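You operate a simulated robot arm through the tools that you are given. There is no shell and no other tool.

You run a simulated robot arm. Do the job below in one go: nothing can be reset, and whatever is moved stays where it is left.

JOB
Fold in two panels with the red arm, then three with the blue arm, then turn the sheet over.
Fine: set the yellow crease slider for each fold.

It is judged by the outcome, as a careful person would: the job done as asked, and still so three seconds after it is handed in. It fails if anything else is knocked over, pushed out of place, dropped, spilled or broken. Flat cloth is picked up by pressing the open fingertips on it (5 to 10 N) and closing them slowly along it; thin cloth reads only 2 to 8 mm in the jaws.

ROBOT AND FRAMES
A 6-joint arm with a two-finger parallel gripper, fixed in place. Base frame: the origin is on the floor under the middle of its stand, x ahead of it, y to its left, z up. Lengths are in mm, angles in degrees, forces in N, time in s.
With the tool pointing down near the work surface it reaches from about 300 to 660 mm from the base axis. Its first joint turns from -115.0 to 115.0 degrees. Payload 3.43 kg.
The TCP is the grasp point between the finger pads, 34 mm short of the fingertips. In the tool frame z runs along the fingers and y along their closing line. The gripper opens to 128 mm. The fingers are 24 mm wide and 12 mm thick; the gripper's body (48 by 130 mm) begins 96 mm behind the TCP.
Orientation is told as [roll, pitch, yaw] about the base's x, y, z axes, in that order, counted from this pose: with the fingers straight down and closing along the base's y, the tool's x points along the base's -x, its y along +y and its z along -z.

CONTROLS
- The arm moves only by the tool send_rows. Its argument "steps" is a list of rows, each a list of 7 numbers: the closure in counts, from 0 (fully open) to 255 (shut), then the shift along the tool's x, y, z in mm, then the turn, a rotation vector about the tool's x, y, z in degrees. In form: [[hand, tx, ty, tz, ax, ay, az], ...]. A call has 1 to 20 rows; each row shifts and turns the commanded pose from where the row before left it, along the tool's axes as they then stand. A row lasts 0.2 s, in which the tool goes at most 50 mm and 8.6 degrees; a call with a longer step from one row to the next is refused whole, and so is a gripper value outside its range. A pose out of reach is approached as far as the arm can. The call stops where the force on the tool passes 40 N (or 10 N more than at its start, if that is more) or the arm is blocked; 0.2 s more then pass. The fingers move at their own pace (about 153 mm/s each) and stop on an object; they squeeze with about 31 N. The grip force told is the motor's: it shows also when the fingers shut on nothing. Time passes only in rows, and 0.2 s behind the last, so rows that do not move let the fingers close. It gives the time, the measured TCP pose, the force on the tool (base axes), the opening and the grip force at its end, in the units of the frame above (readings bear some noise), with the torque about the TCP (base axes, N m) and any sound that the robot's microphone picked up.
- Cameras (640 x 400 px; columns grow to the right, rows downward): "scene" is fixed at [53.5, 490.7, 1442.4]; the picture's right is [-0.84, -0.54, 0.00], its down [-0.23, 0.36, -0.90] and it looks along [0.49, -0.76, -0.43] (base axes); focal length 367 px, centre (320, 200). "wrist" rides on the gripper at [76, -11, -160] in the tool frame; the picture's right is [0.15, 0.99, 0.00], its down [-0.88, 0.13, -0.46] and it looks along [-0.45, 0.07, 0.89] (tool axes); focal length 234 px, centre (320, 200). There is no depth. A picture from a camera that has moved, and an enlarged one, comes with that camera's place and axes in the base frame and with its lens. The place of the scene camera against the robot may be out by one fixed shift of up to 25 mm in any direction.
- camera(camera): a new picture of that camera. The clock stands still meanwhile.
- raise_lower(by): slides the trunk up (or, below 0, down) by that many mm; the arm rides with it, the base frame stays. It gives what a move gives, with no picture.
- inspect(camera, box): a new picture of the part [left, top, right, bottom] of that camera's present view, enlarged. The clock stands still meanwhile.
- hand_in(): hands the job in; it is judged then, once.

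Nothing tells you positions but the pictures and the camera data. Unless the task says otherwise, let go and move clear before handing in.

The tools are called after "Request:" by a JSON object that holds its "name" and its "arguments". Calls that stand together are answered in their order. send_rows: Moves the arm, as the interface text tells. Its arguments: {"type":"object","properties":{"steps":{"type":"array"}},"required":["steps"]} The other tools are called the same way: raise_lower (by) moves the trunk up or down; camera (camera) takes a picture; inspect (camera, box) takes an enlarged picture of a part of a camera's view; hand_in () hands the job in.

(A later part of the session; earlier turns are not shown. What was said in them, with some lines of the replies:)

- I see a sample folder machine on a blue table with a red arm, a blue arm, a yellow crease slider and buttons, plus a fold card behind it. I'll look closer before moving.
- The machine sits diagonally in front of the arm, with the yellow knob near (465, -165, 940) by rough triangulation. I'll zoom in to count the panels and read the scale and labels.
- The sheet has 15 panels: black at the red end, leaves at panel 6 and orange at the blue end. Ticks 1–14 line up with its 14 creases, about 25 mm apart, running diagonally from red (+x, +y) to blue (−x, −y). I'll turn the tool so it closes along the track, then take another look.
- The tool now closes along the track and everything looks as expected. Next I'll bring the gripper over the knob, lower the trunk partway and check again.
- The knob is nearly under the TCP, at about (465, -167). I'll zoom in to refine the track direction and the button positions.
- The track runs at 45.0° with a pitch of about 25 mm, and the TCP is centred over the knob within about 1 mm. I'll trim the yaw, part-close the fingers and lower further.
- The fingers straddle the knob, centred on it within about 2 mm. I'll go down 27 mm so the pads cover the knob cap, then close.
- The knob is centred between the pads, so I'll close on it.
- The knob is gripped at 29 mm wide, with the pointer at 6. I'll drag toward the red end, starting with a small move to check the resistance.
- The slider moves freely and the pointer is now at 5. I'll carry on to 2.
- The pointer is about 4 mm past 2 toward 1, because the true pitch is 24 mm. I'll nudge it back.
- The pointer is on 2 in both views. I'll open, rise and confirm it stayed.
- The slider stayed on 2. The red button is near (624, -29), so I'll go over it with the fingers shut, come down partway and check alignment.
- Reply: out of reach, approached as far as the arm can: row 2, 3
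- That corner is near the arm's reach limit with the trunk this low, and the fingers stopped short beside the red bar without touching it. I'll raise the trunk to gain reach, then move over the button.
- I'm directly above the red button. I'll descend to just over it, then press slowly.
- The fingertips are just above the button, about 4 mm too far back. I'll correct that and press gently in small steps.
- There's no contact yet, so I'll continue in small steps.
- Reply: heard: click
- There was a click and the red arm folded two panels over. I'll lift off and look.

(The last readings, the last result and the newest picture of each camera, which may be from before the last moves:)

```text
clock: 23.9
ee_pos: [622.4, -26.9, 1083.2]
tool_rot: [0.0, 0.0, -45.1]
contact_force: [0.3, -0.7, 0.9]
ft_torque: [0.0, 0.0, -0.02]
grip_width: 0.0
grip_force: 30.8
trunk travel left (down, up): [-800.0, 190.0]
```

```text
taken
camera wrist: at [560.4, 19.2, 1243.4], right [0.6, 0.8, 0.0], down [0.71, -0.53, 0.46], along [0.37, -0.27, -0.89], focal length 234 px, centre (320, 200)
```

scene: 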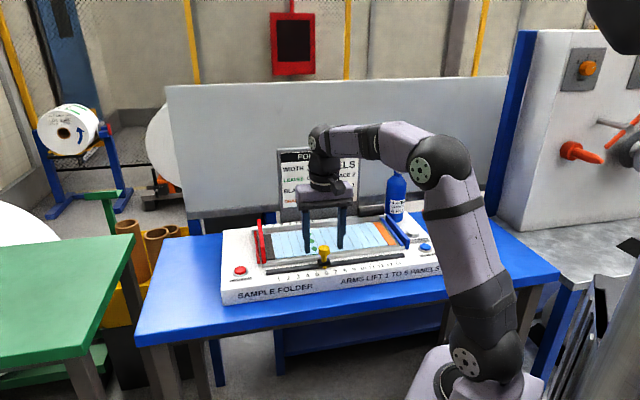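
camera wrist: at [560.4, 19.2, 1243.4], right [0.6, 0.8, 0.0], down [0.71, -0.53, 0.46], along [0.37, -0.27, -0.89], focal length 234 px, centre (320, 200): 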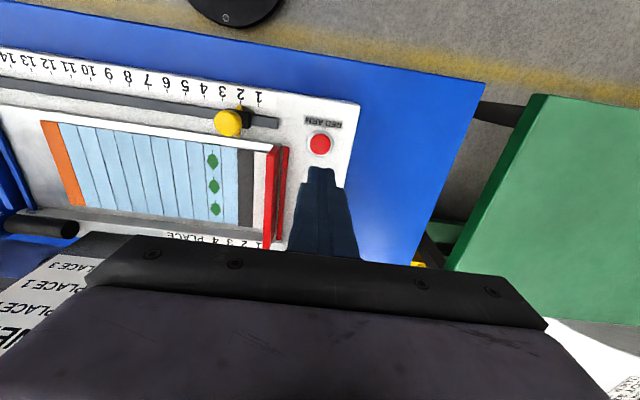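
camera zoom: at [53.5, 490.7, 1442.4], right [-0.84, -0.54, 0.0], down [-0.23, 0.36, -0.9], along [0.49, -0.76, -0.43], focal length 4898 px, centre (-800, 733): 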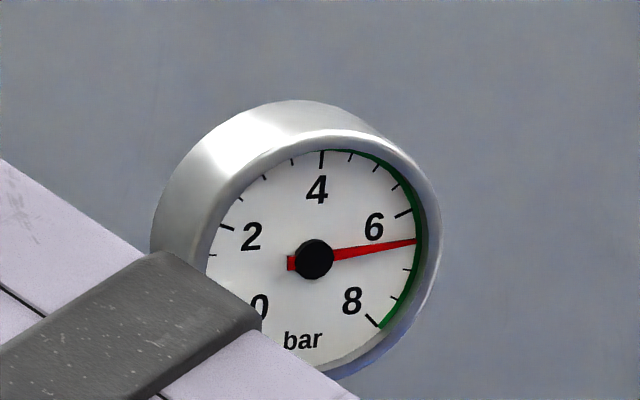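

The sheet now shows white and black folded panels at the red end, and the whole sheet has slid back against the red stop. I'll count where the creases sit now before setting the next one.

Request:
{"name": "inspect", "arguments": {"camera": "scene", "box": [320, 220, 410, 280]}}

Request:
{"name": "inspect", "arguments": {"camera": "scene", "box": [250, 220, 340, 280]}}

Request:
{"name": "inspect", "arguments": {"camera": "wrist", "box": [0, 40, 200, 220]}}

Request:
{"name": "inspect", "arguments": {"camera": "wrist", "box": [120, 70, 320, 250]}}

```text
6.67 times, centred on (365, 250) of scene
camera zoom: at [53.5, 490.7, 1442.4], right [-0.84, -0.54, 0.0], down [-0.23, 0.36, -0.9], along [0.49, -0.76, -0.43], focal length 2449 px, centre (20, -133)
```

zoom: 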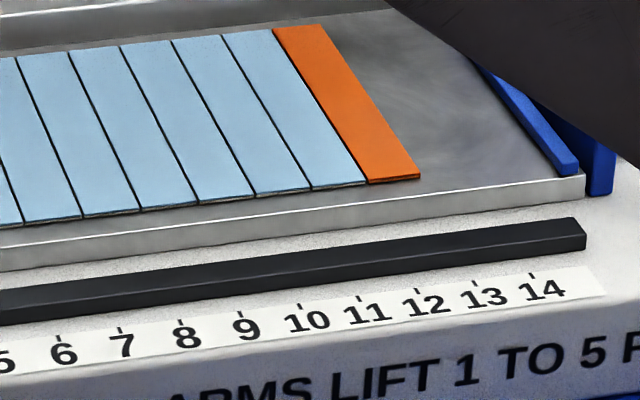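

```text
6.67 times, centred on (295, 250) of scene
camera zoom: at [53.5, 490.7, 1442.4], right [-0.84, -0.54, 0.0], down [-0.23, 0.36, -0.9], along [0.49, -0.76, -0.43], focal length 2449 px, centre (487, -133)
```

zoom: 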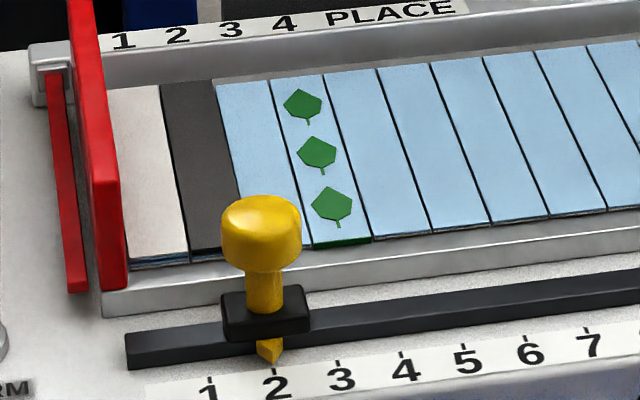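

```text
2.22 times, centred on (100, 130) of wrist
camera zoom: at [560.4, 19.2, 1243.4], right [0.6, 0.8, 0.0], down [0.71, -0.53, 0.46], along [0.37, -0.27, -0.89], focal length 520 px, centre (809, 356)
```

zoom: 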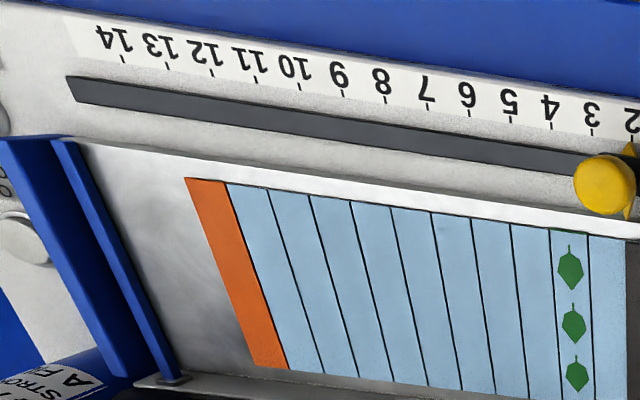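

```text
2.22 times, centred on (220, 160) of wrist
camera zoom: at [560.4, 19.2, 1243.4], right [0.6, 0.8, 0.0], down [0.71, -0.53, 0.46], along [0.37, -0.27, -0.89], focal length 520 px, centre (542, 289)
```

zoom: 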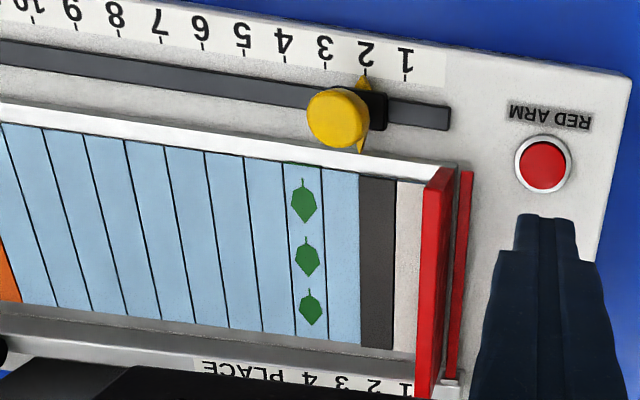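

The sheet is now 13 wide: white/black at places 1–2, leaves at 4 and orange at 13. Three panels from the blue end (panels 13, 14 and 15) therefore means crease 10, and I'll go back to the knob.

Request:
{"name": "send_rows", "arguments": {"steps": [[255, 3.6, -38, 0, 0, 0, 0], [120, 3.6, -38, 0, 0, 0, 0], [120, 3.5, -38, 0, 0, 0, 0], [120, 0, 0, 0, 0, 0, 0], [120, 0, 0, 40, 0, 0, 0], [120, 0, 0, 40, 0, 0, 0], [120, 0, 0, 10, 0, 0, 0], [120, 0, 0, 0, 0, 0, 0]]}}

Request:
{"name": "inspect", "arguments": {"camera": "wrist", "box": [220, 100, 420, 240]}}

Request:
{"name": "inspect", "arguments": {"camera": "scene", "box": [220, 180, 380, 290]}}

```text
clock: 25.7
ee_pos: [535.6, -99.6, 991.8]
tool_rot: [-0.1, -0.1, -44.9]
contact_force: [0.6, 1.4, 0.2]
ft_torque: [-0.01, -0.01, 0.01]
grip_width: 67.7
grip_force: 0.0
trunk travel left (down, up): [-800.0, 190.0]
```

```text
2.86 times, centred on (320, 170) of wrist
camera zoom: at [473.2, -53.4, 1152.0], right [0.6, 0.8, 0.0], down [0.71, -0.53, 0.46], along [0.37, -0.27, -0.89], focal length 669 px, centre (320, 286)
```

zoom: 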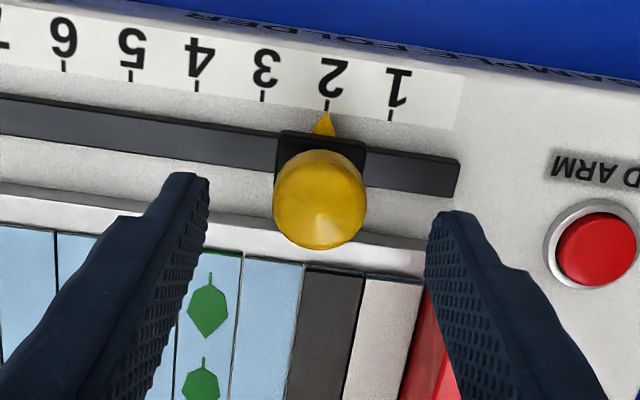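

```text
3.64 times, centred on (300, 235) of scene
camera zoom: at [53.5, 490.7, 1442.4], right [-0.84, -0.54, 0.0], down [-0.23, 0.36, -0.9], along [0.49, -0.76, -0.43], focal length 1336 px, centre (393, 73)
```

zoom: 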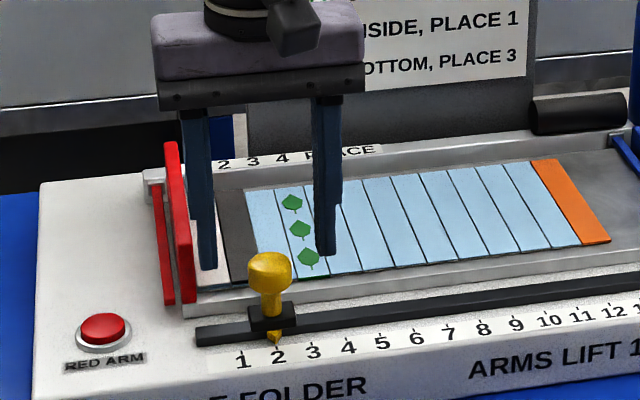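

I'm aligned over the knob again, within about 1 mm. I'll narrow the opening slightly, descend and grip.

Request:
{"name": "send_rows", "arguments": {"steps": [[140, 0.5, 0, 12, 0, 0, 0], [140, 0, 0, 12, 0, 0, 0], [140, 0, 0, 10, 0, 0, 0], [140, 0, 0, 3.3, 0, 0, 0], [140, 0, 0, 0, 0, 0, 0], [255, 0, 0, 0, 0, 0, 0], [255, 0, 0, 0, 0, 0, 0], [255, 0, 0, 0, 0, 0, 0]]}}

Request:
{"name": "inspect", "arguments": {"camera": "wrist", "box": [220, 100, 420, 240]}}

```text
clock: 27.5
ee_pos: [534.4, -100.8, 954.2]
tool_rot: [0.0, -0.1, -45.0]
contact_force: [-0.7, 0.1, -2.2]
ft_torque: [-0.14, -0.13, 0.03]
grip_width: 29.5
grip_force: 45.2
trunk travel left (down, up): [-800.0, 190.0]
```

```text
2.86 times, centred on (320, 170) of wrist
camera zoom: at [473.1, -53.8, 1114.9], right [0.6, 0.8, 0.0], down [0.71, -0.53, 0.46], along [0.37, -0.27, -0.89], focal length 669 px, centre (320, 286)
```

zoom: 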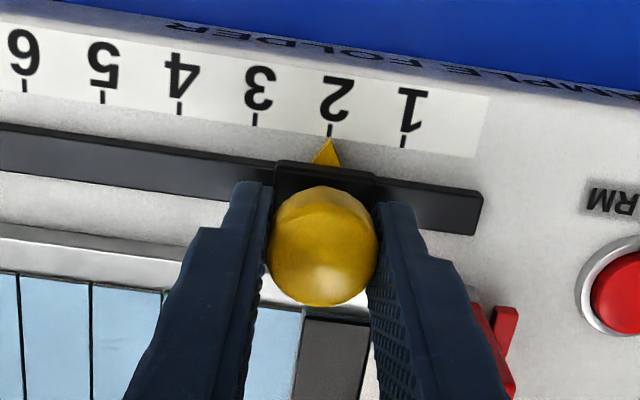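

It's gripped at tick 2, and I'll drag about 192 mm toward blue, to tick 10.

Request:
{"name": "send_rows", "arguments": {"steps": [[255, 0, -6, 0, 0, 0, 0], [255, 0, -12, 0, 0, 0, 0], [255, 0, -14, 0, 0, 0, 0], [255, 0, -14, 0, 0, 0, 0], [255, 0, -14, 0, 0, 0, 0], [255, 0, -14, 0, 0, 0, 0], [255, 0, -14, 0, 0, 0, 0], [255, 0, -14, 0, 0, 0, 0], [255, 0, -14, 0, 0, 0, 0], [255, 0, -14, 0, 0, 0, 0], [255, 0, -14, 0, 0, 0, 0], [255, 0, -14, 0, 0, 0, 0], [255, 0, -14, 0, 0, 0, 0], [255, 0, -10, 0, 0, 0, 0], [255, 0, -6, 0, 0, 0, 0], [255, 0, -3, 0, 0, 0, 0], [255, 0, 0, 0, 0, 0, 0]]}}

Request:
{"name": "inspect", "arguments": {"camera": "wrist", "box": [270, 110, 370, 180]}}

Request:
{"name": "inspect", "arguments": {"camera": "scene", "box": [320, 220, 410, 280]}}

```text
clock: 31.1
ee_pos: [398.0, -235.4, 954.0]
tool_rot: [0.0, 0.1, -44.9]
contact_force: [-4.2, 1.2, -10.9]
ft_torque: [0.19, 0.26, -0.03]
grip_width: 29.1
grip_force: 44.5
trunk travel left (down, up): [-800.0, 190.0]
```

```text
5.71 times, centred on (320, 145) of wrist
camera zoom: at [337.7, -189.2, 1115.1], right [0.6, 0.8, 0.0], down [0.72, -0.53, 0.45], along [0.36, -0.27, -0.89], focal length 1338 px, centre (320, 514)
```

zoom: 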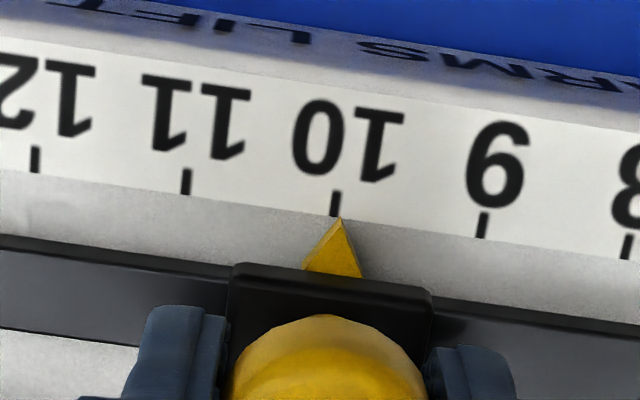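

```text
6.67 times, centred on (365, 250) of scene
camera zoom: at [53.5, 490.7, 1442.4], right [-0.84, -0.54, 0.0], down [-0.23, 0.36, -0.9], along [0.49, -0.76, -0.43], focal length 2449 px, centre (20, -133)
```

zoom: 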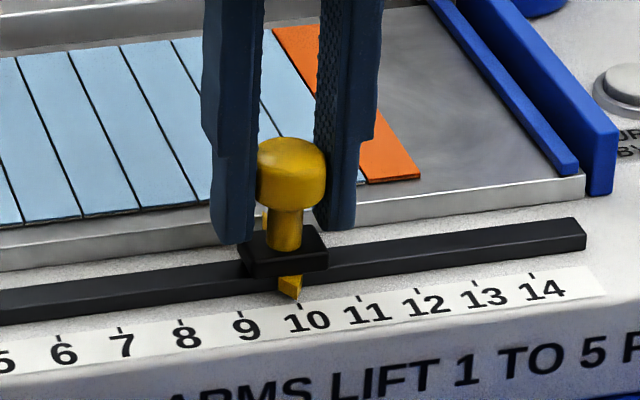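

The pointer is about 1 mm short of 10, so I'll nudge it on and check before releasing.

Request:
{"name": "send_rows", "arguments": {"steps": [[255, 0, -0.8, 0, 0, 0, 0], [255, 0, 0, 0.5, 0, 0, 0], [255, 0, 0, 0, 0, 0, 0]]}}

Request:
{"name": "inspect", "arguments": {"camera": "wrist", "box": [270, 110, 370, 180]}}

```text
clock: 31.9
ee_pos: [399.2, -235.4, 955.1]
tool_rot: [0.0, 0.0, -44.9]
contact_force: [-2.0, 0.3, -4.4]
ft_torque: [0.73, 0.73, 0.05]
grip_width: 29.3
grip_force: 44.8
trunk travel left (down, up): [-800.0, 190.0]
```

```text
5.71 times, centred on (320, 145) of wrist
camera zoom: at [337.3, -189.3, 1115.0], right [0.6, 0.8, 0.0], down [0.71, -0.53, 0.46], along [0.37, -0.27, -0.89], focal length 1338 px, centre (320, 514)
```

zoom: 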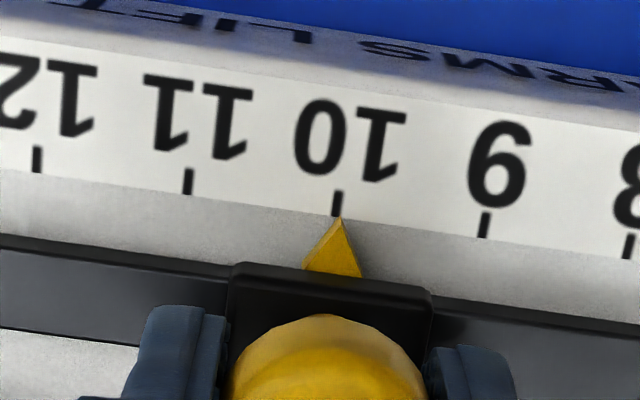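

Request:
{"name": "send_rows", "arguments": {"steps": [[255, 0, -0.9, 0, 0, 0, 0], [255, 0, 0, 0, 0, 0, 0], [255, 0, 0, 0, 0, 0, 0]]}}

Request:
{"name": "inspect", "arguments": {"camera": "wrist", "box": [270, 110, 370, 180]}}

```text
clock: 32.7
ee_pos: [399.1, -235.9, 954.6]
tool_rot: [0.0, -0.1, -45.0]
contact_force: [-1.1, 1.4, -1.5]
ft_torque: [0.3, 0.22, -0.03]
grip_width: 29.4
grip_force: 44.4
trunk travel left (down, up): [-800.0, 190.0]
```

```text
5.71 times, centred on (320, 145) of wrist
camera zoom: at [336.6, -189.7, 1114.9], right [0.6, 0.8, 0.0], down [0.71, -0.53, 0.46], along [0.37, -0.27, -0.89], focal length 1338 px, centre (320, 514)
```

zoom: 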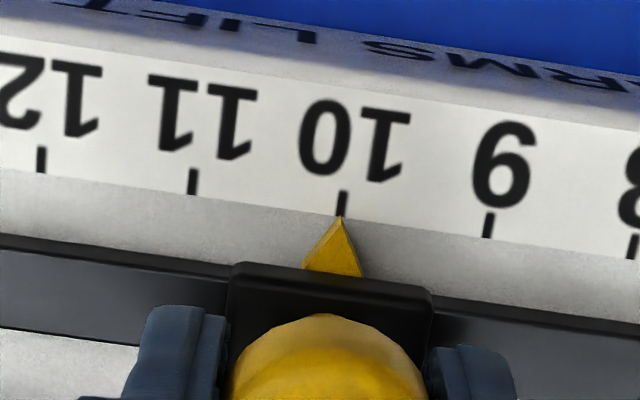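

The pointer is right on 10. I'll release, rise and check that it stays.

Request:
{"name": "send_rows", "arguments": {"steps": [[160, 0, 0, 0, 0, 0, 0], [130, 0, 0, 0, 0, 0, 0], [130, 0, 0, -10, 0, 0, 0], [130, 0, 0, -30, 0, 0, 0], [130, 0, 0, -45, 0, 0, 0], [130, 0, 0, -45, 0, 0, 0], [255, 0, 0, 0, 0, 0, 0], [255, 0, 0, 0, 0, 0, 0]]}}

Request:
{"name": "camera", "arguments": {"camera": "wrist"}}

Request:
{"name": "inspect", "arguments": {"camera": "wrist", "box": [240, 80, 440, 200]}}

Request:
{"name": "inspect", "arguments": {"camera": "wrist", "box": [60, 60, 260, 220]}}

Request:
{"name": "camera", "arguments": {"camera": "scene"}}

```text
clock: 34.5
ee_pos: [398.3, -235.3, 1085.7]
tool_rot: [0.0, 0.0, -45.0]
contact_force: [-0.5, 0.8, 0.7]
ft_torque: [0.01, -0.02, 0.0]
grip_width: 0.1
grip_force: 30.7
trunk travel left (down, up): [-800.0, 190.0]
```

```text
taken
camera wrist: at [337.2, -189.5, 1245.2], right [0.6, 0.8, 0.0], down [0.71, -0.53, 0.46], along [0.37, -0.27, -0.89], focal length 234 px, centre (320, 200)
```

wrist: 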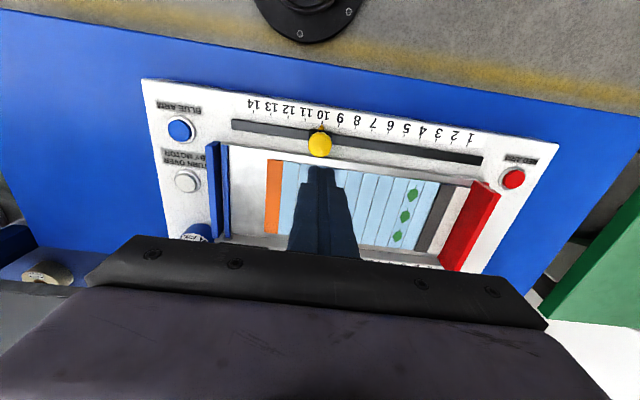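

```text
3.20 times, centred on (340, 140) of wrist
camera zoom: at [337.2, -189.5, 1245.2], right [0.6, 0.8, 0.0], down [0.71, -0.53, 0.46], along [0.37, -0.27, -0.89], focal length 749 px, centre (256, 392)
```

zoom: 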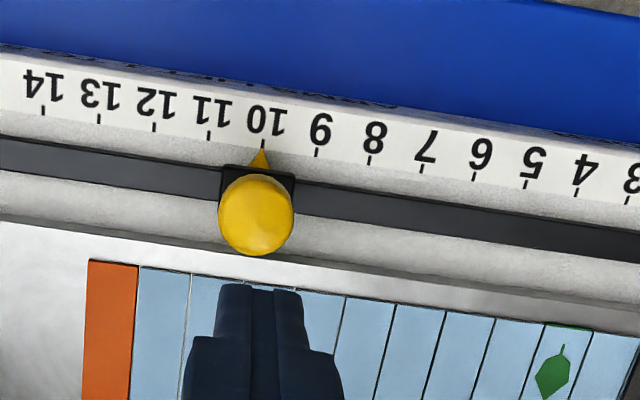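

```text
2.50 times, centred on (160, 140) of wrist
camera zoom: at [337.2, -189.5, 1245.2], right [0.6, 0.8, 0.0], down [0.71, -0.53, 0.46], along [0.37, -0.27, -0.89], focal length 585 px, centre (720, 350)
```

zoom: 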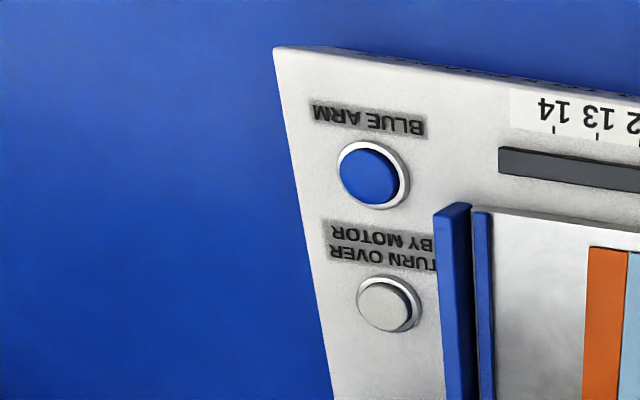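

```text
taken
```

scene: 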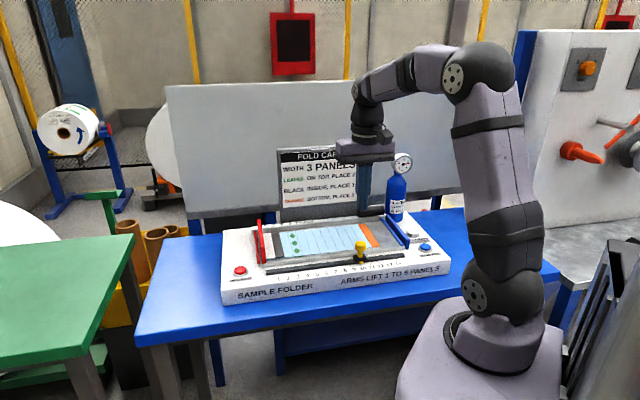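

The slider is on 10, matching the crease between panels 12 and 13. The blue button is near (269, -386), so I'll move there with fingers shut and check alignment.

Request:
{"name": "send_rows", "arguments": {"steps": [[255, -3, -39, 0, 0, 0, 0], [255, -3, -39, 0, 0, 0, 0], [255, -3, -39, 0, 0, 0, 0], [255, -3, -39, 0, 0, 0, 0], [255, -3, -39, 0, 0, 0, 0], [255, 0, 0, 40, 0, 0, 0], [255, 0, 0, 40, 0, 0, 0], [255, 0, 0, 20, 0, 0, 0], [255, 0, 0, 0, 0, 0, 0]]}}

Request:
{"name": "camera", "arguments": {"camera": "wrist"}}

Request:
{"name": "inspect", "arguments": {"camera": "wrist", "box": [240, 110, 400, 230]}}

Request:
{"name": "inspect", "arguments": {"camera": "scene", "box": [340, 150, 480, 270]}}

```text
clock: 36.5
ee_pos: [271.1, -384.8, 985.1]
tool_rot: [0.0, 0.1, -45.1]
contact_force: [0.3, 0.4, 0.0]
ft_torque: [-0.02, 0.03, 0.02]
grip_width: 0.2
grip_force: 31.0
trunk travel left (down, up): [-800.0, 190.0]
```

```text
taken
camera wrist: at [209.8, -338.1, 1145.1], right [0.6, 0.8, 0.0], down [0.71, -0.53, 0.46], along [0.37, -0.27, -0.89], focal length 234 px, centre (320, 200)
```

wrist: 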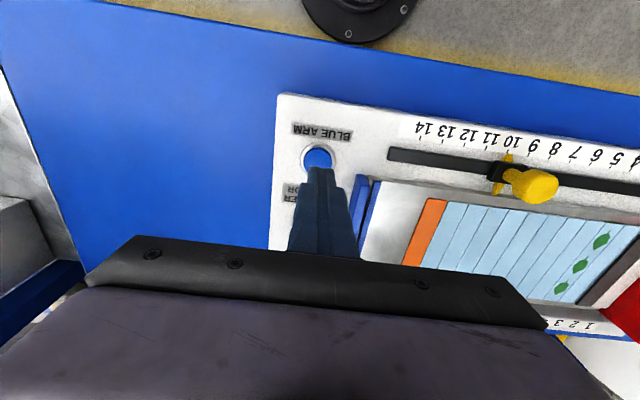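

```text
3.33 times, centred on (320, 170) of wrist
camera zoom: at [209.8, -338.1, 1145.1], right [0.6, 0.8, 0.0], down [0.71, -0.53, 0.46], along [0.37, -0.27, -0.89], focal length 781 px, centre (320, 300)
```

zoom: 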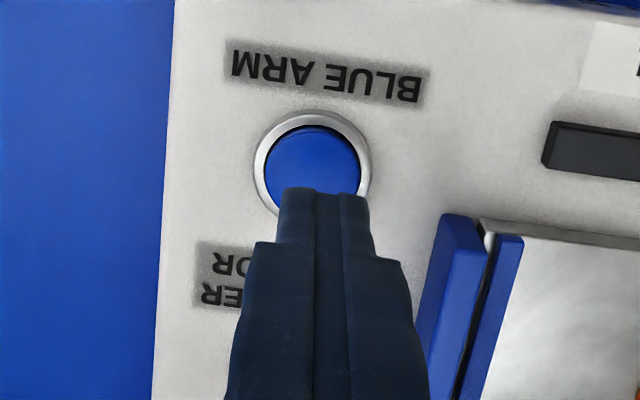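

```text
3.33 times, centred on (410, 210) of scene
camera zoom: at [53.5, 490.7, 1442.4], right [-0.84, -0.54, 0.0], down [-0.23, 0.36, -0.9], along [0.49, -0.76, -0.43], focal length 1224 px, centre (20, 167)
```

zoom: 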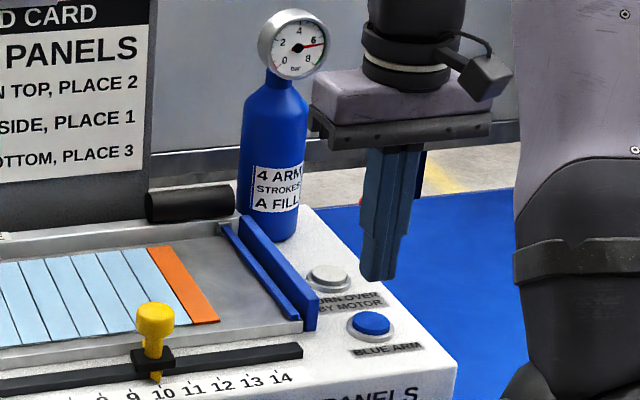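

The blue button is about 2 mm off centre. I'll correct that and press.

Request:
{"name": "send_rows", "arguments": {"steps": [[255, 1.5, -1.9, 10, 0, 0, 0], [255, 0, 0, 12, 0, 0, 0], [255, 0, 0, 10, 0, 0, 0], [255, 0, 0, 5, 0, 0, 0], [255, 0, 0, 2, 0, 0, 0], [255, 0, 0, 1.5, 0, 0, 0], [255, 0, 0, 1.5, 0, 0, 0]]}}

Request:
{"name": "inspect", "arguments": {"camera": "scene", "box": [340, 150, 480, 270]}}

```text
clock: 38.1
ee_pos: [269.4, -386.1, 943.0]
tool_rot: [0.1, 0.0, -44.9]
contact_force: [-0.1, 0.4, 1.5]
ft_torque: [0.01, -0.01, 0.0]
grip_width: 0.3
grip_force: 30.8
trunk travel left (down, up): [-800.0, 190.0]
```

```text
3.33 times, centred on (410, 210) of scene
camera zoom: at [53.5, 490.7, 1442.4], right [-0.84, -0.54, 0.0], down [-0.23, 0.36, -0.9], along [0.49, -0.76, -0.43], focal length 1224 px, centre (20, 167)
```

zoom: 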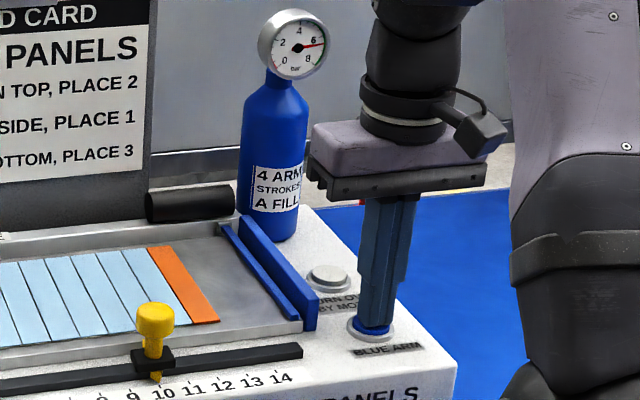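

Request:
{"name": "send_rows", "arguments": {"steps": [[255, 0, 0, 1.5, 0, 0, 0], [255, 0, 0, 1.5, 0, 0, 0], [255, 0, 0, 0.7, 0, 0, 0]]}}

Request:
{"name": "inspect", "arguments": {"camera": "scene", "box": [220, 150, 480, 290]}}

```text
clock: 38.9
ee_pos: [268.1, -385.4, 940.1]
tool_rot: [0.0, -0.1, -45.0]
contact_force: [-1.1, 1.7, 6.4]
ft_torque: [0.06, 0.03, 0.01]
grip_width: 0.0
grip_force: 31.6
trunk travel left (down, up): [-800.0, 190.0]
heard: click
```

```text
2.46 times, centred on (350, 220) of scene
camera zoom: at [53.5, 490.7, 1442.4], right [-0.84, -0.54, 0.0], down [-0.23, 0.36, -0.9], along [0.49, -0.76, -0.43], focal length 904 px, centre (246, 151)
```

zoom: 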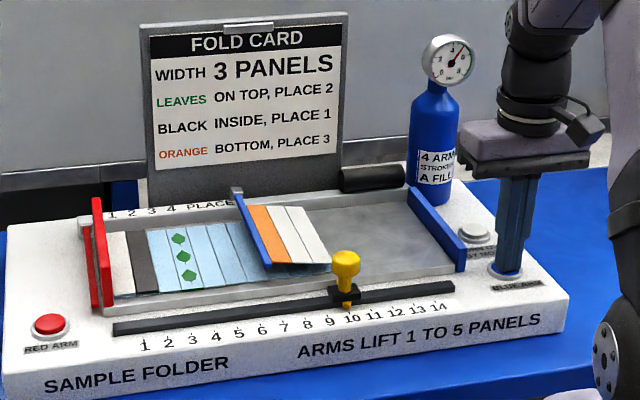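

The blue arm folded three panels over, with orange now on top. I'll lift off and check the result.

Request:
{"name": "send_rows", "arguments": {"steps": [[255, 0, 0, -4, 0, 0, 0], [255, 0, 0, -15, 0, 0, 0], [255, 0, 0, -35, 0, 0, 0], [255, 0, 0, -45, 0, 0, 0], [255, 0, 0, -40, 0, 0, 0], [255, 0, 0, 0, 0, 0, 0], [255, 0, 0, 0, 0, 0, 0], [255, 0, 0, 0, 0, 0, 0], [255, 0, 0, 0, 0, 0, 0]]}}

Request:
{"name": "inspect", "arguments": {"camera": "scene", "box": [220, 190, 460, 300]}}

Request:
{"name": "inspect", "arguments": {"camera": "scene", "box": [380, 145, 428, 175]}}

Request:
{"name": "camera", "arguments": {"camera": "wrist"}}

```text
clock: 40.9
ee_pos: [269.2, -385.2, 1078.0]
tool_rot: [0.1, 0.0, -45.0]
contact_force: [-0.1, 0.2, 0.0]
ft_torque: [-0.02, 0.01, 0.01]
grip_width: 0.0
grip_force: 31.3
trunk travel left (down, up): [-800.0, 190.0]
```

```text
2.67 times, centred on (340, 245) of scene
camera zoom: at [53.5, 490.7, 1442.4], right [-0.84, -0.54, 0.0], down [-0.23, 0.36, -0.9], along [0.49, -0.76, -0.43], focal length 980 px, centre (267, 80)
```

zoom: 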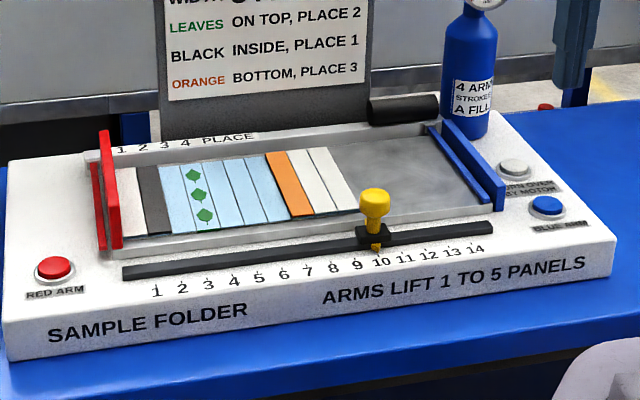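

```text
13.33 times, centred on (404, 160) of scene
camera zoom: at [53.5, 490.7, 1442.4], right [-0.84, -0.54, 0.0], down [-0.23, 0.36, -0.9], along [0.49, -0.76, -0.43], focal length 4898 px, centre (-800, 733)
```

zoom: 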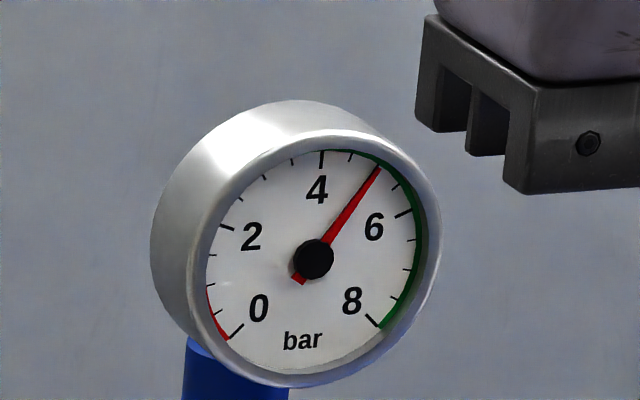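

```text
taken
camera wrist: at [207.2, -339.3, 1238.5], right [0.6, 0.8, 0.0], down [0.71, -0.53, 0.46], along [0.37, -0.27, -0.89], focal length 234 px, centre (320, 200)
```

wrist: 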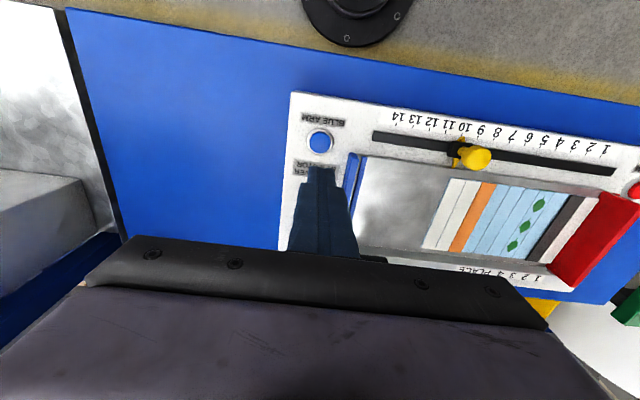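

Both folds are done: the sheet is 10 wide, with orange now on top at position 8. Next is the gray "turn over by motor" button, about 79 mm behind the blue one, and I'll move above it while keeping clear of the air bottle.

Request:
{"name": "send_rows", "arguments": {"steps": [[255, -26.5, 0.2, 0, 0, 0, 0], [255, -26.5, 0.2, 0, 0, 0, 0], [255, -26.5, 0.2, 0, 0, 0, 0], [255, 0, 0, 0, 0, 0, 0], [255, 0, 0, 0, 0, 0, 0]]}}

Request:
{"name": "camera", "arguments": {"camera": "wrist"}}

Request:
{"name": "inspect", "arguments": {"camera": "wrist", "box": [240, 90, 400, 210]}}

Request:
{"name": "camera", "arguments": {"camera": "scene"}}

```text
clock: 42.1
ee_pos: [324.9, -441.4, 1078.0]
tool_rot: [0.0, 0.0, -45.0]
contact_force: [-0.1, -0.8, -0.3]
ft_torque: [0.04, -0.01, 0.0]
grip_width: 0.1
grip_force: 31.4
trunk travel left (down, up): [-800.0, 190.0]
```

```text
taken
camera wrist: at [263.8, -394.3, 1237.6], right [0.6, 0.8, 0.0], down [0.71, -0.53, 0.46], along [0.37, -0.27, -0.89], focal length 234 px, centre (320, 200)
```

wrist: 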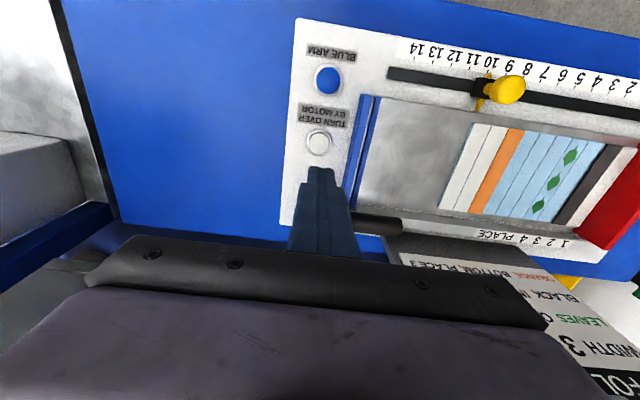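

```text
3.33 times, centred on (320, 150) of wrist
camera zoom: at [263.8, -394.3, 1237.6], right [0.6, 0.8, 0.0], down [0.71, -0.53, 0.46], along [0.37, -0.27, -0.89], focal length 781 px, centre (320, 367)
```

zoom: 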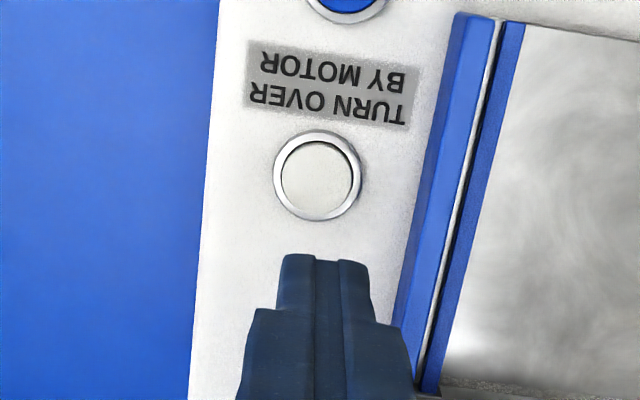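

```text
taken
```

scene: 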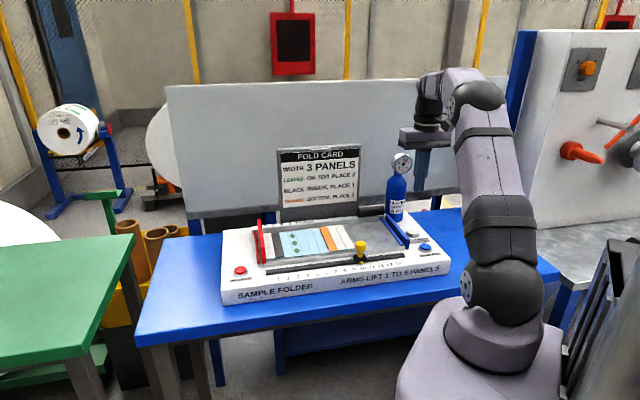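

I'm centred over the gray button within 1 mm. I'll descend in stages, watching the clearance to the bottle gauge.

Request:
{"name": "send_rows", "arguments": {"steps": [[255, 0, -1, 25, 0, 0, 0], [255, 0, 0, 30, 0, 0, 0], [255, 0, 0, 0, 0, 0, 0]]}}

Request:
{"name": "inspect", "arguments": {"camera": "scene", "box": [340, 90, 500, 250]}}

Request:
{"name": "camera", "arguments": {"camera": "wrist"}}

```text
clock: 42.9
ee_pos: [324.6, -441.4, 1022.7]
tool_rot: [0.0, 0.0, -45.0]
contact_force: [0.1, 1.0, -0.5]
ft_torque: [0.01, 0.01, 0.01]
grip_width: 0.0
grip_force: 31.1
trunk travel left (down, up): [-800.0, 190.0]
```

```text
2.50 times, centred on (420, 170) of scene
camera zoom: at [53.5, 490.7, 1442.4], right [-0.84, -0.54, 0.0], down [-0.23, 0.36, -0.9], along [0.49, -0.76, -0.43], focal length 918 px, centre (70, 275)
```

zoom: 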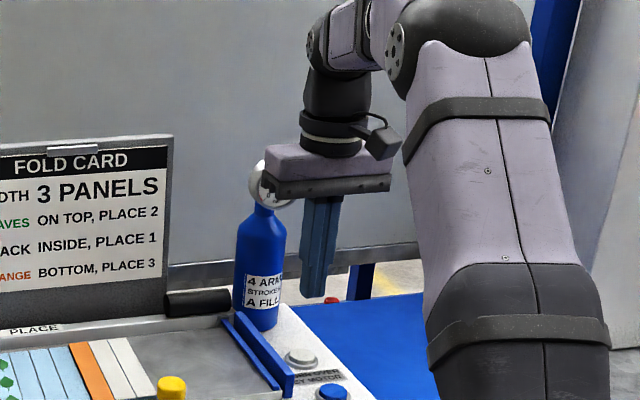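

```text
taken
camera wrist: at [263.1, -395.3, 1182.7], right [0.6, 0.8, 0.0], down [0.71, -0.53, 0.46], along [0.37, -0.27, -0.89], focal length 234 px, centre (320, 200)
```

wrist: 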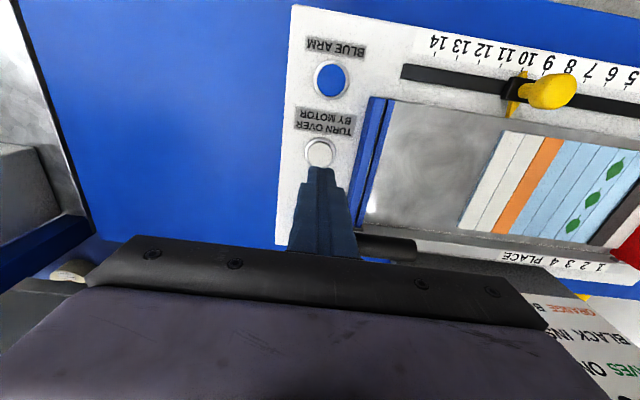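

The gauge is about 50 mm behind the gripper body, so there's clear room. I'll continue down and press.

Request:
{"name": "send_rows", "arguments": {"steps": [[255, 0, 0, 25, 0, 0, 0], [255, 0, 0, 25, 0, 0, 0], [255, 0, 0, 15, 0, 0, 0], [255, 0, 0, 5, 0, 0, 0], [255, 0, 0, 0, 0, 0, 0]]}}

Request:
{"name": "inspect", "arguments": {"camera": "wrist", "box": [240, 110, 400, 230]}}

Request:
{"name": "inspect", "arguments": {"camera": "scene", "box": [340, 120, 480, 260]}}

```text
clock: 44.1
ee_pos: [325.3, -442.2, 953.3]
tool_rot: [0.0, 0.0, -45.0]
contact_force: [-0.1, -0.6, 0.5]
ft_torque: [-0.01, 0.01, 0.0]
grip_width: 0.1
grip_force: 30.9
trunk travel left (down, up): [-800.0, 190.0]
```

```text
3.33 times, centred on (320, 170) of wrist
camera zoom: at [262.8, -395.5, 1113.2], right [0.6, 0.8, 0.0], down [0.71, -0.53, 0.46], along [0.37, -0.27, -0.89], focal length 781 px, centre (320, 300)
```

zoom: 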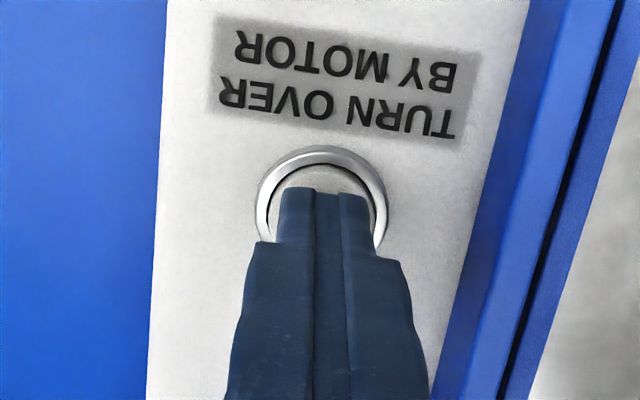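

```text
2.86 times, centred on (410, 190) of scene
camera zoom: at [53.5, 490.7, 1442.4], right [-0.84, -0.54, 0.0], down [-0.23, 0.36, -0.9], along [0.49, -0.76, -0.43], focal length 1050 px, centre (63, 229)
```

zoom: 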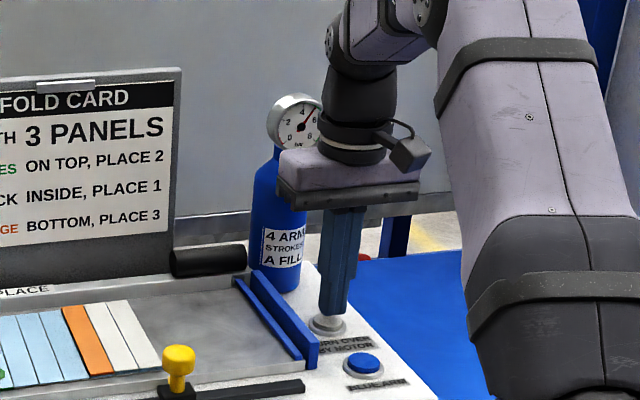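

Request:
{"name": "send_rows", "arguments": {"steps": [[255, 0, 0, 4, 0, 0, 0], [255, 0, 0, 4, 0, 0, 0], [255, 0, 0, 2, 0, 0, 0], [255, 0, 0, 1.5, 0, 0, 0]]}}

```text
clock: 45.1
ee_pos: [323.5, -441.2, 941.9]
tool_rot: [0.1, 0.0, -45.0]
contact_force: [0.9, -0.1, 2.5]
ft_torque: [0.02, 0.0, -0.03]
grip_width: 0.0
grip_force: 31.0
trunk travel left (down, up): [-800.0, 190.0]
heard: click
```

The button clicked. I'll check the sheet.

Request:
{"name": "inspect", "arguments": {"camera": "scene", "box": [220, 150, 480, 290]}}

```text
2.46 times, centred on (350, 220) of scene
camera zoom: at [53.5, 490.7, 1442.4], right [-0.84, -0.54, 0.0], down [-0.23, 0.36, -0.9], along [0.49, -0.76, -0.43], focal length 904 px, centre (246, 151)
```

zoom: 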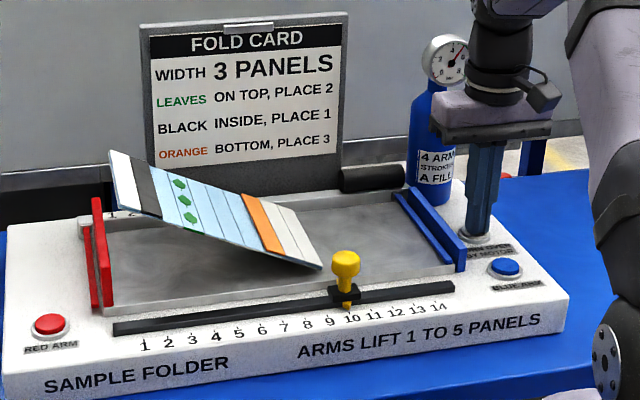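

The sheet is mid-turn, rotating about its own middle. I'll release the button and back away to the side so I'm well clear.

Request:
{"name": "send_rows", "arguments": {"steps": [[255, 0, 0, -10, 0, 0, 0], [255, 0, -15, -20, 0, 0, 0], [255, 0, -35, -20, 0, 0, 0], [255, 0, -35, -25, 0, 0, 0], [255, 0, -10, -35, 0, 0, 0], [255, 0, 0, -30, 0, 0, 0], [255, 0, 0, 0, 0, 0, 0], [255, 0, 0, 0, 0, 0, 0]]}}

Request:
{"name": "camera", "arguments": {"camera": "scene"}}

Request:
{"name": "inspect", "arguments": {"camera": "scene", "box": [220, 150, 480, 290]}}

```text
clock: 46.9
ee_pos: [256.0, -508.7, 1081.7]
tool_rot: [0.1, 0.0, -45.0]
contact_force: [0.4, -1.2, -0.4]
ft_torque: [-0.03, 0.0, 0.0]
grip_width: 0.0
grip_force: 31.0
trunk travel left (down, up): [-800.0, 190.0]
```

```text
taken
```

scene: 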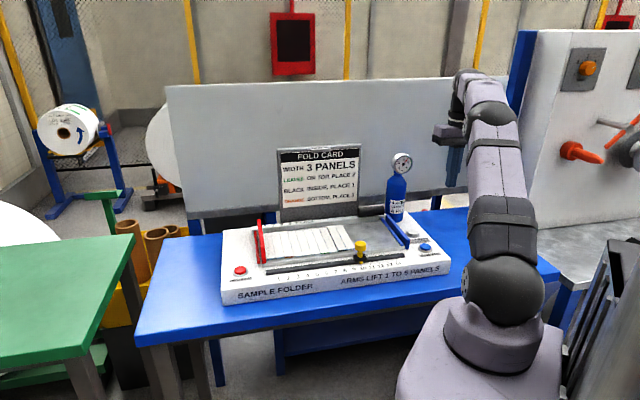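

```text
2.46 times, centred on (350, 220) of scene
camera zoom: at [53.5, 490.7, 1442.4], right [-0.84, -0.54, 0.0], down [-0.23, 0.36, -0.9], along [0.49, -0.76, -0.43], focal length 904 px, centre (246, 151)
```

zoom: 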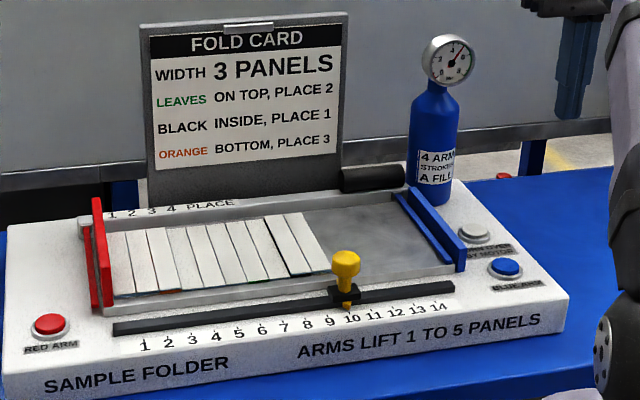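

The sheet now shows its white underside at the red end of the bed. I'll take a close look to confirm it has settled before handing in.

Request:
{"name": "send_rows", "arguments": {"steps": [[255, 0, 0, -10, 0, 0, 0], [255, 0, 0, 0, 0, 0, 0], [255, 0, 0, 0, 0, 0, 0], [255, 0, 0, 0, 0, 0, 0], [255, 0, 0, 0, 0, 0, 0]]}}

Request:
{"name": "inspect", "arguments": {"camera": "scene", "box": [250, 210, 370, 280]}}

Request:
{"name": "inspect", "arguments": {"camera": "scene", "box": [340, 140, 460, 280]}}

Request:
{"name": "camera", "arguments": {"camera": "wrist"}}

```text
clock: 48.1
ee_pos: [257.1, -507.9, 1090.7]
tool_rot: [0.0, 0.0, -45.0]
contact_force: [-1.0, 1.2, -0.4]
ft_torque: [0.01, 0.0, -0.03]
grip_width: 0.0
grip_force: 30.8
trunk travel left (down, up): [-800.0, 190.0]
```

```text
5.33 times, centred on (310, 245) of scene
camera zoom: at [53.5, 490.7, 1442.4], right [-0.84, -0.54, 0.0], down [-0.23, 0.36, -0.9], along [0.49, -0.76, -0.43], focal length 1959 px, centre (373, -40)
```

zoom: 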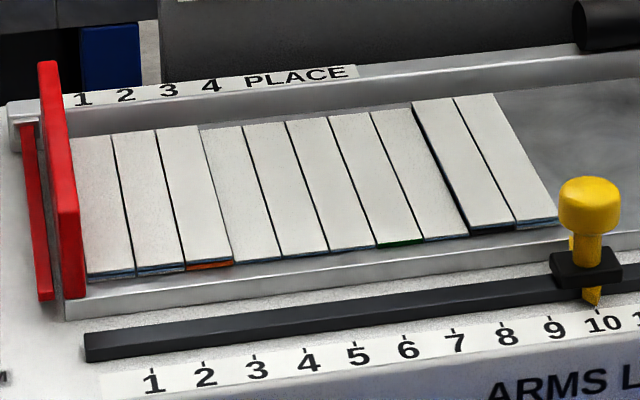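

```text
2.86 times, centred on (400, 210) of scene
camera zoom: at [53.5, 490.7, 1442.4], right [-0.84, -0.54, 0.0], down [-0.23, 0.36, -0.9], along [0.49, -0.76, -0.43], focal length 1050 px, centre (91, 171)
```

zoom: 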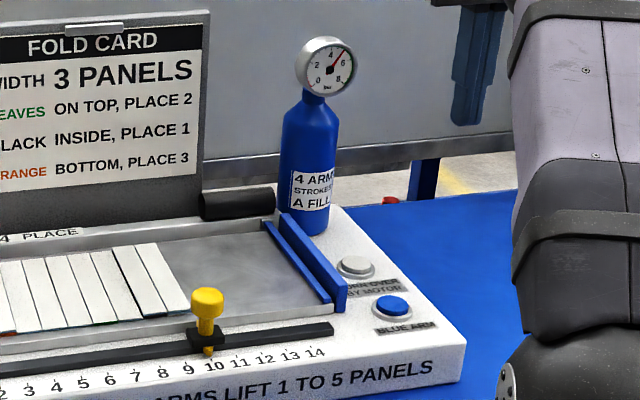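

```text
taken
camera wrist: at [195.0, -462.5, 1252.0], right [0.6, 0.8, 0.0], down [0.71, -0.53, 0.46], along [0.37, -0.27, -0.89], focal length 234 px, centre (320, 200)
```

wrist: 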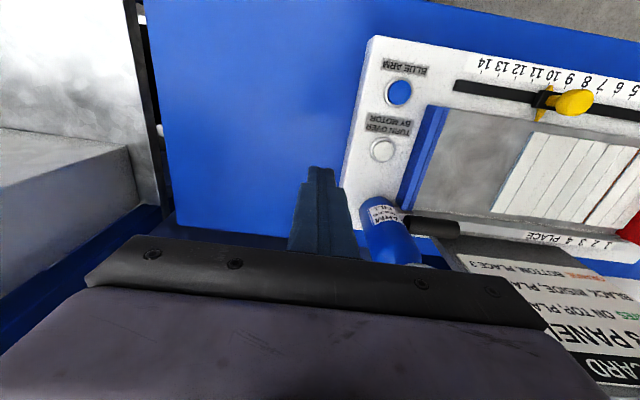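

The sheet lies turned over and settled, 10 panels wide, with the three-panel fold (orange underneath at place 3) at the red end and the two-panel fold at the other. The bottle, card and slider are undisturbed and the gripper is clear, so I'm handing in.

Request:
{"name": "hand_in", "arguments": {}}

```text
The job is handed in.
```

The job is done and handed in: two panels folded with the red arm, three with the blue arm, then the sheet turned over.

- **Red fold:** I set the yellow slider to 2 and pressed the red button. It folded two panels, and the machine then slid the sheet back against the red stop.
- **Blue fold:** The sheet had moved, so the crease for three panels was now at 10. I set the slider there and pressed the blue button.
- **Turn over:** I pressed the gray button. The sheet now lies white side up, 10 panels wide, with orange underneath at place 3.

I followed your steps and did not fold further to match the fold card, which calls for a 3-panel width. Two of the four arm strokes are used. Nothing else looked moved or knocked over, and the gripper was clear at hand-in.
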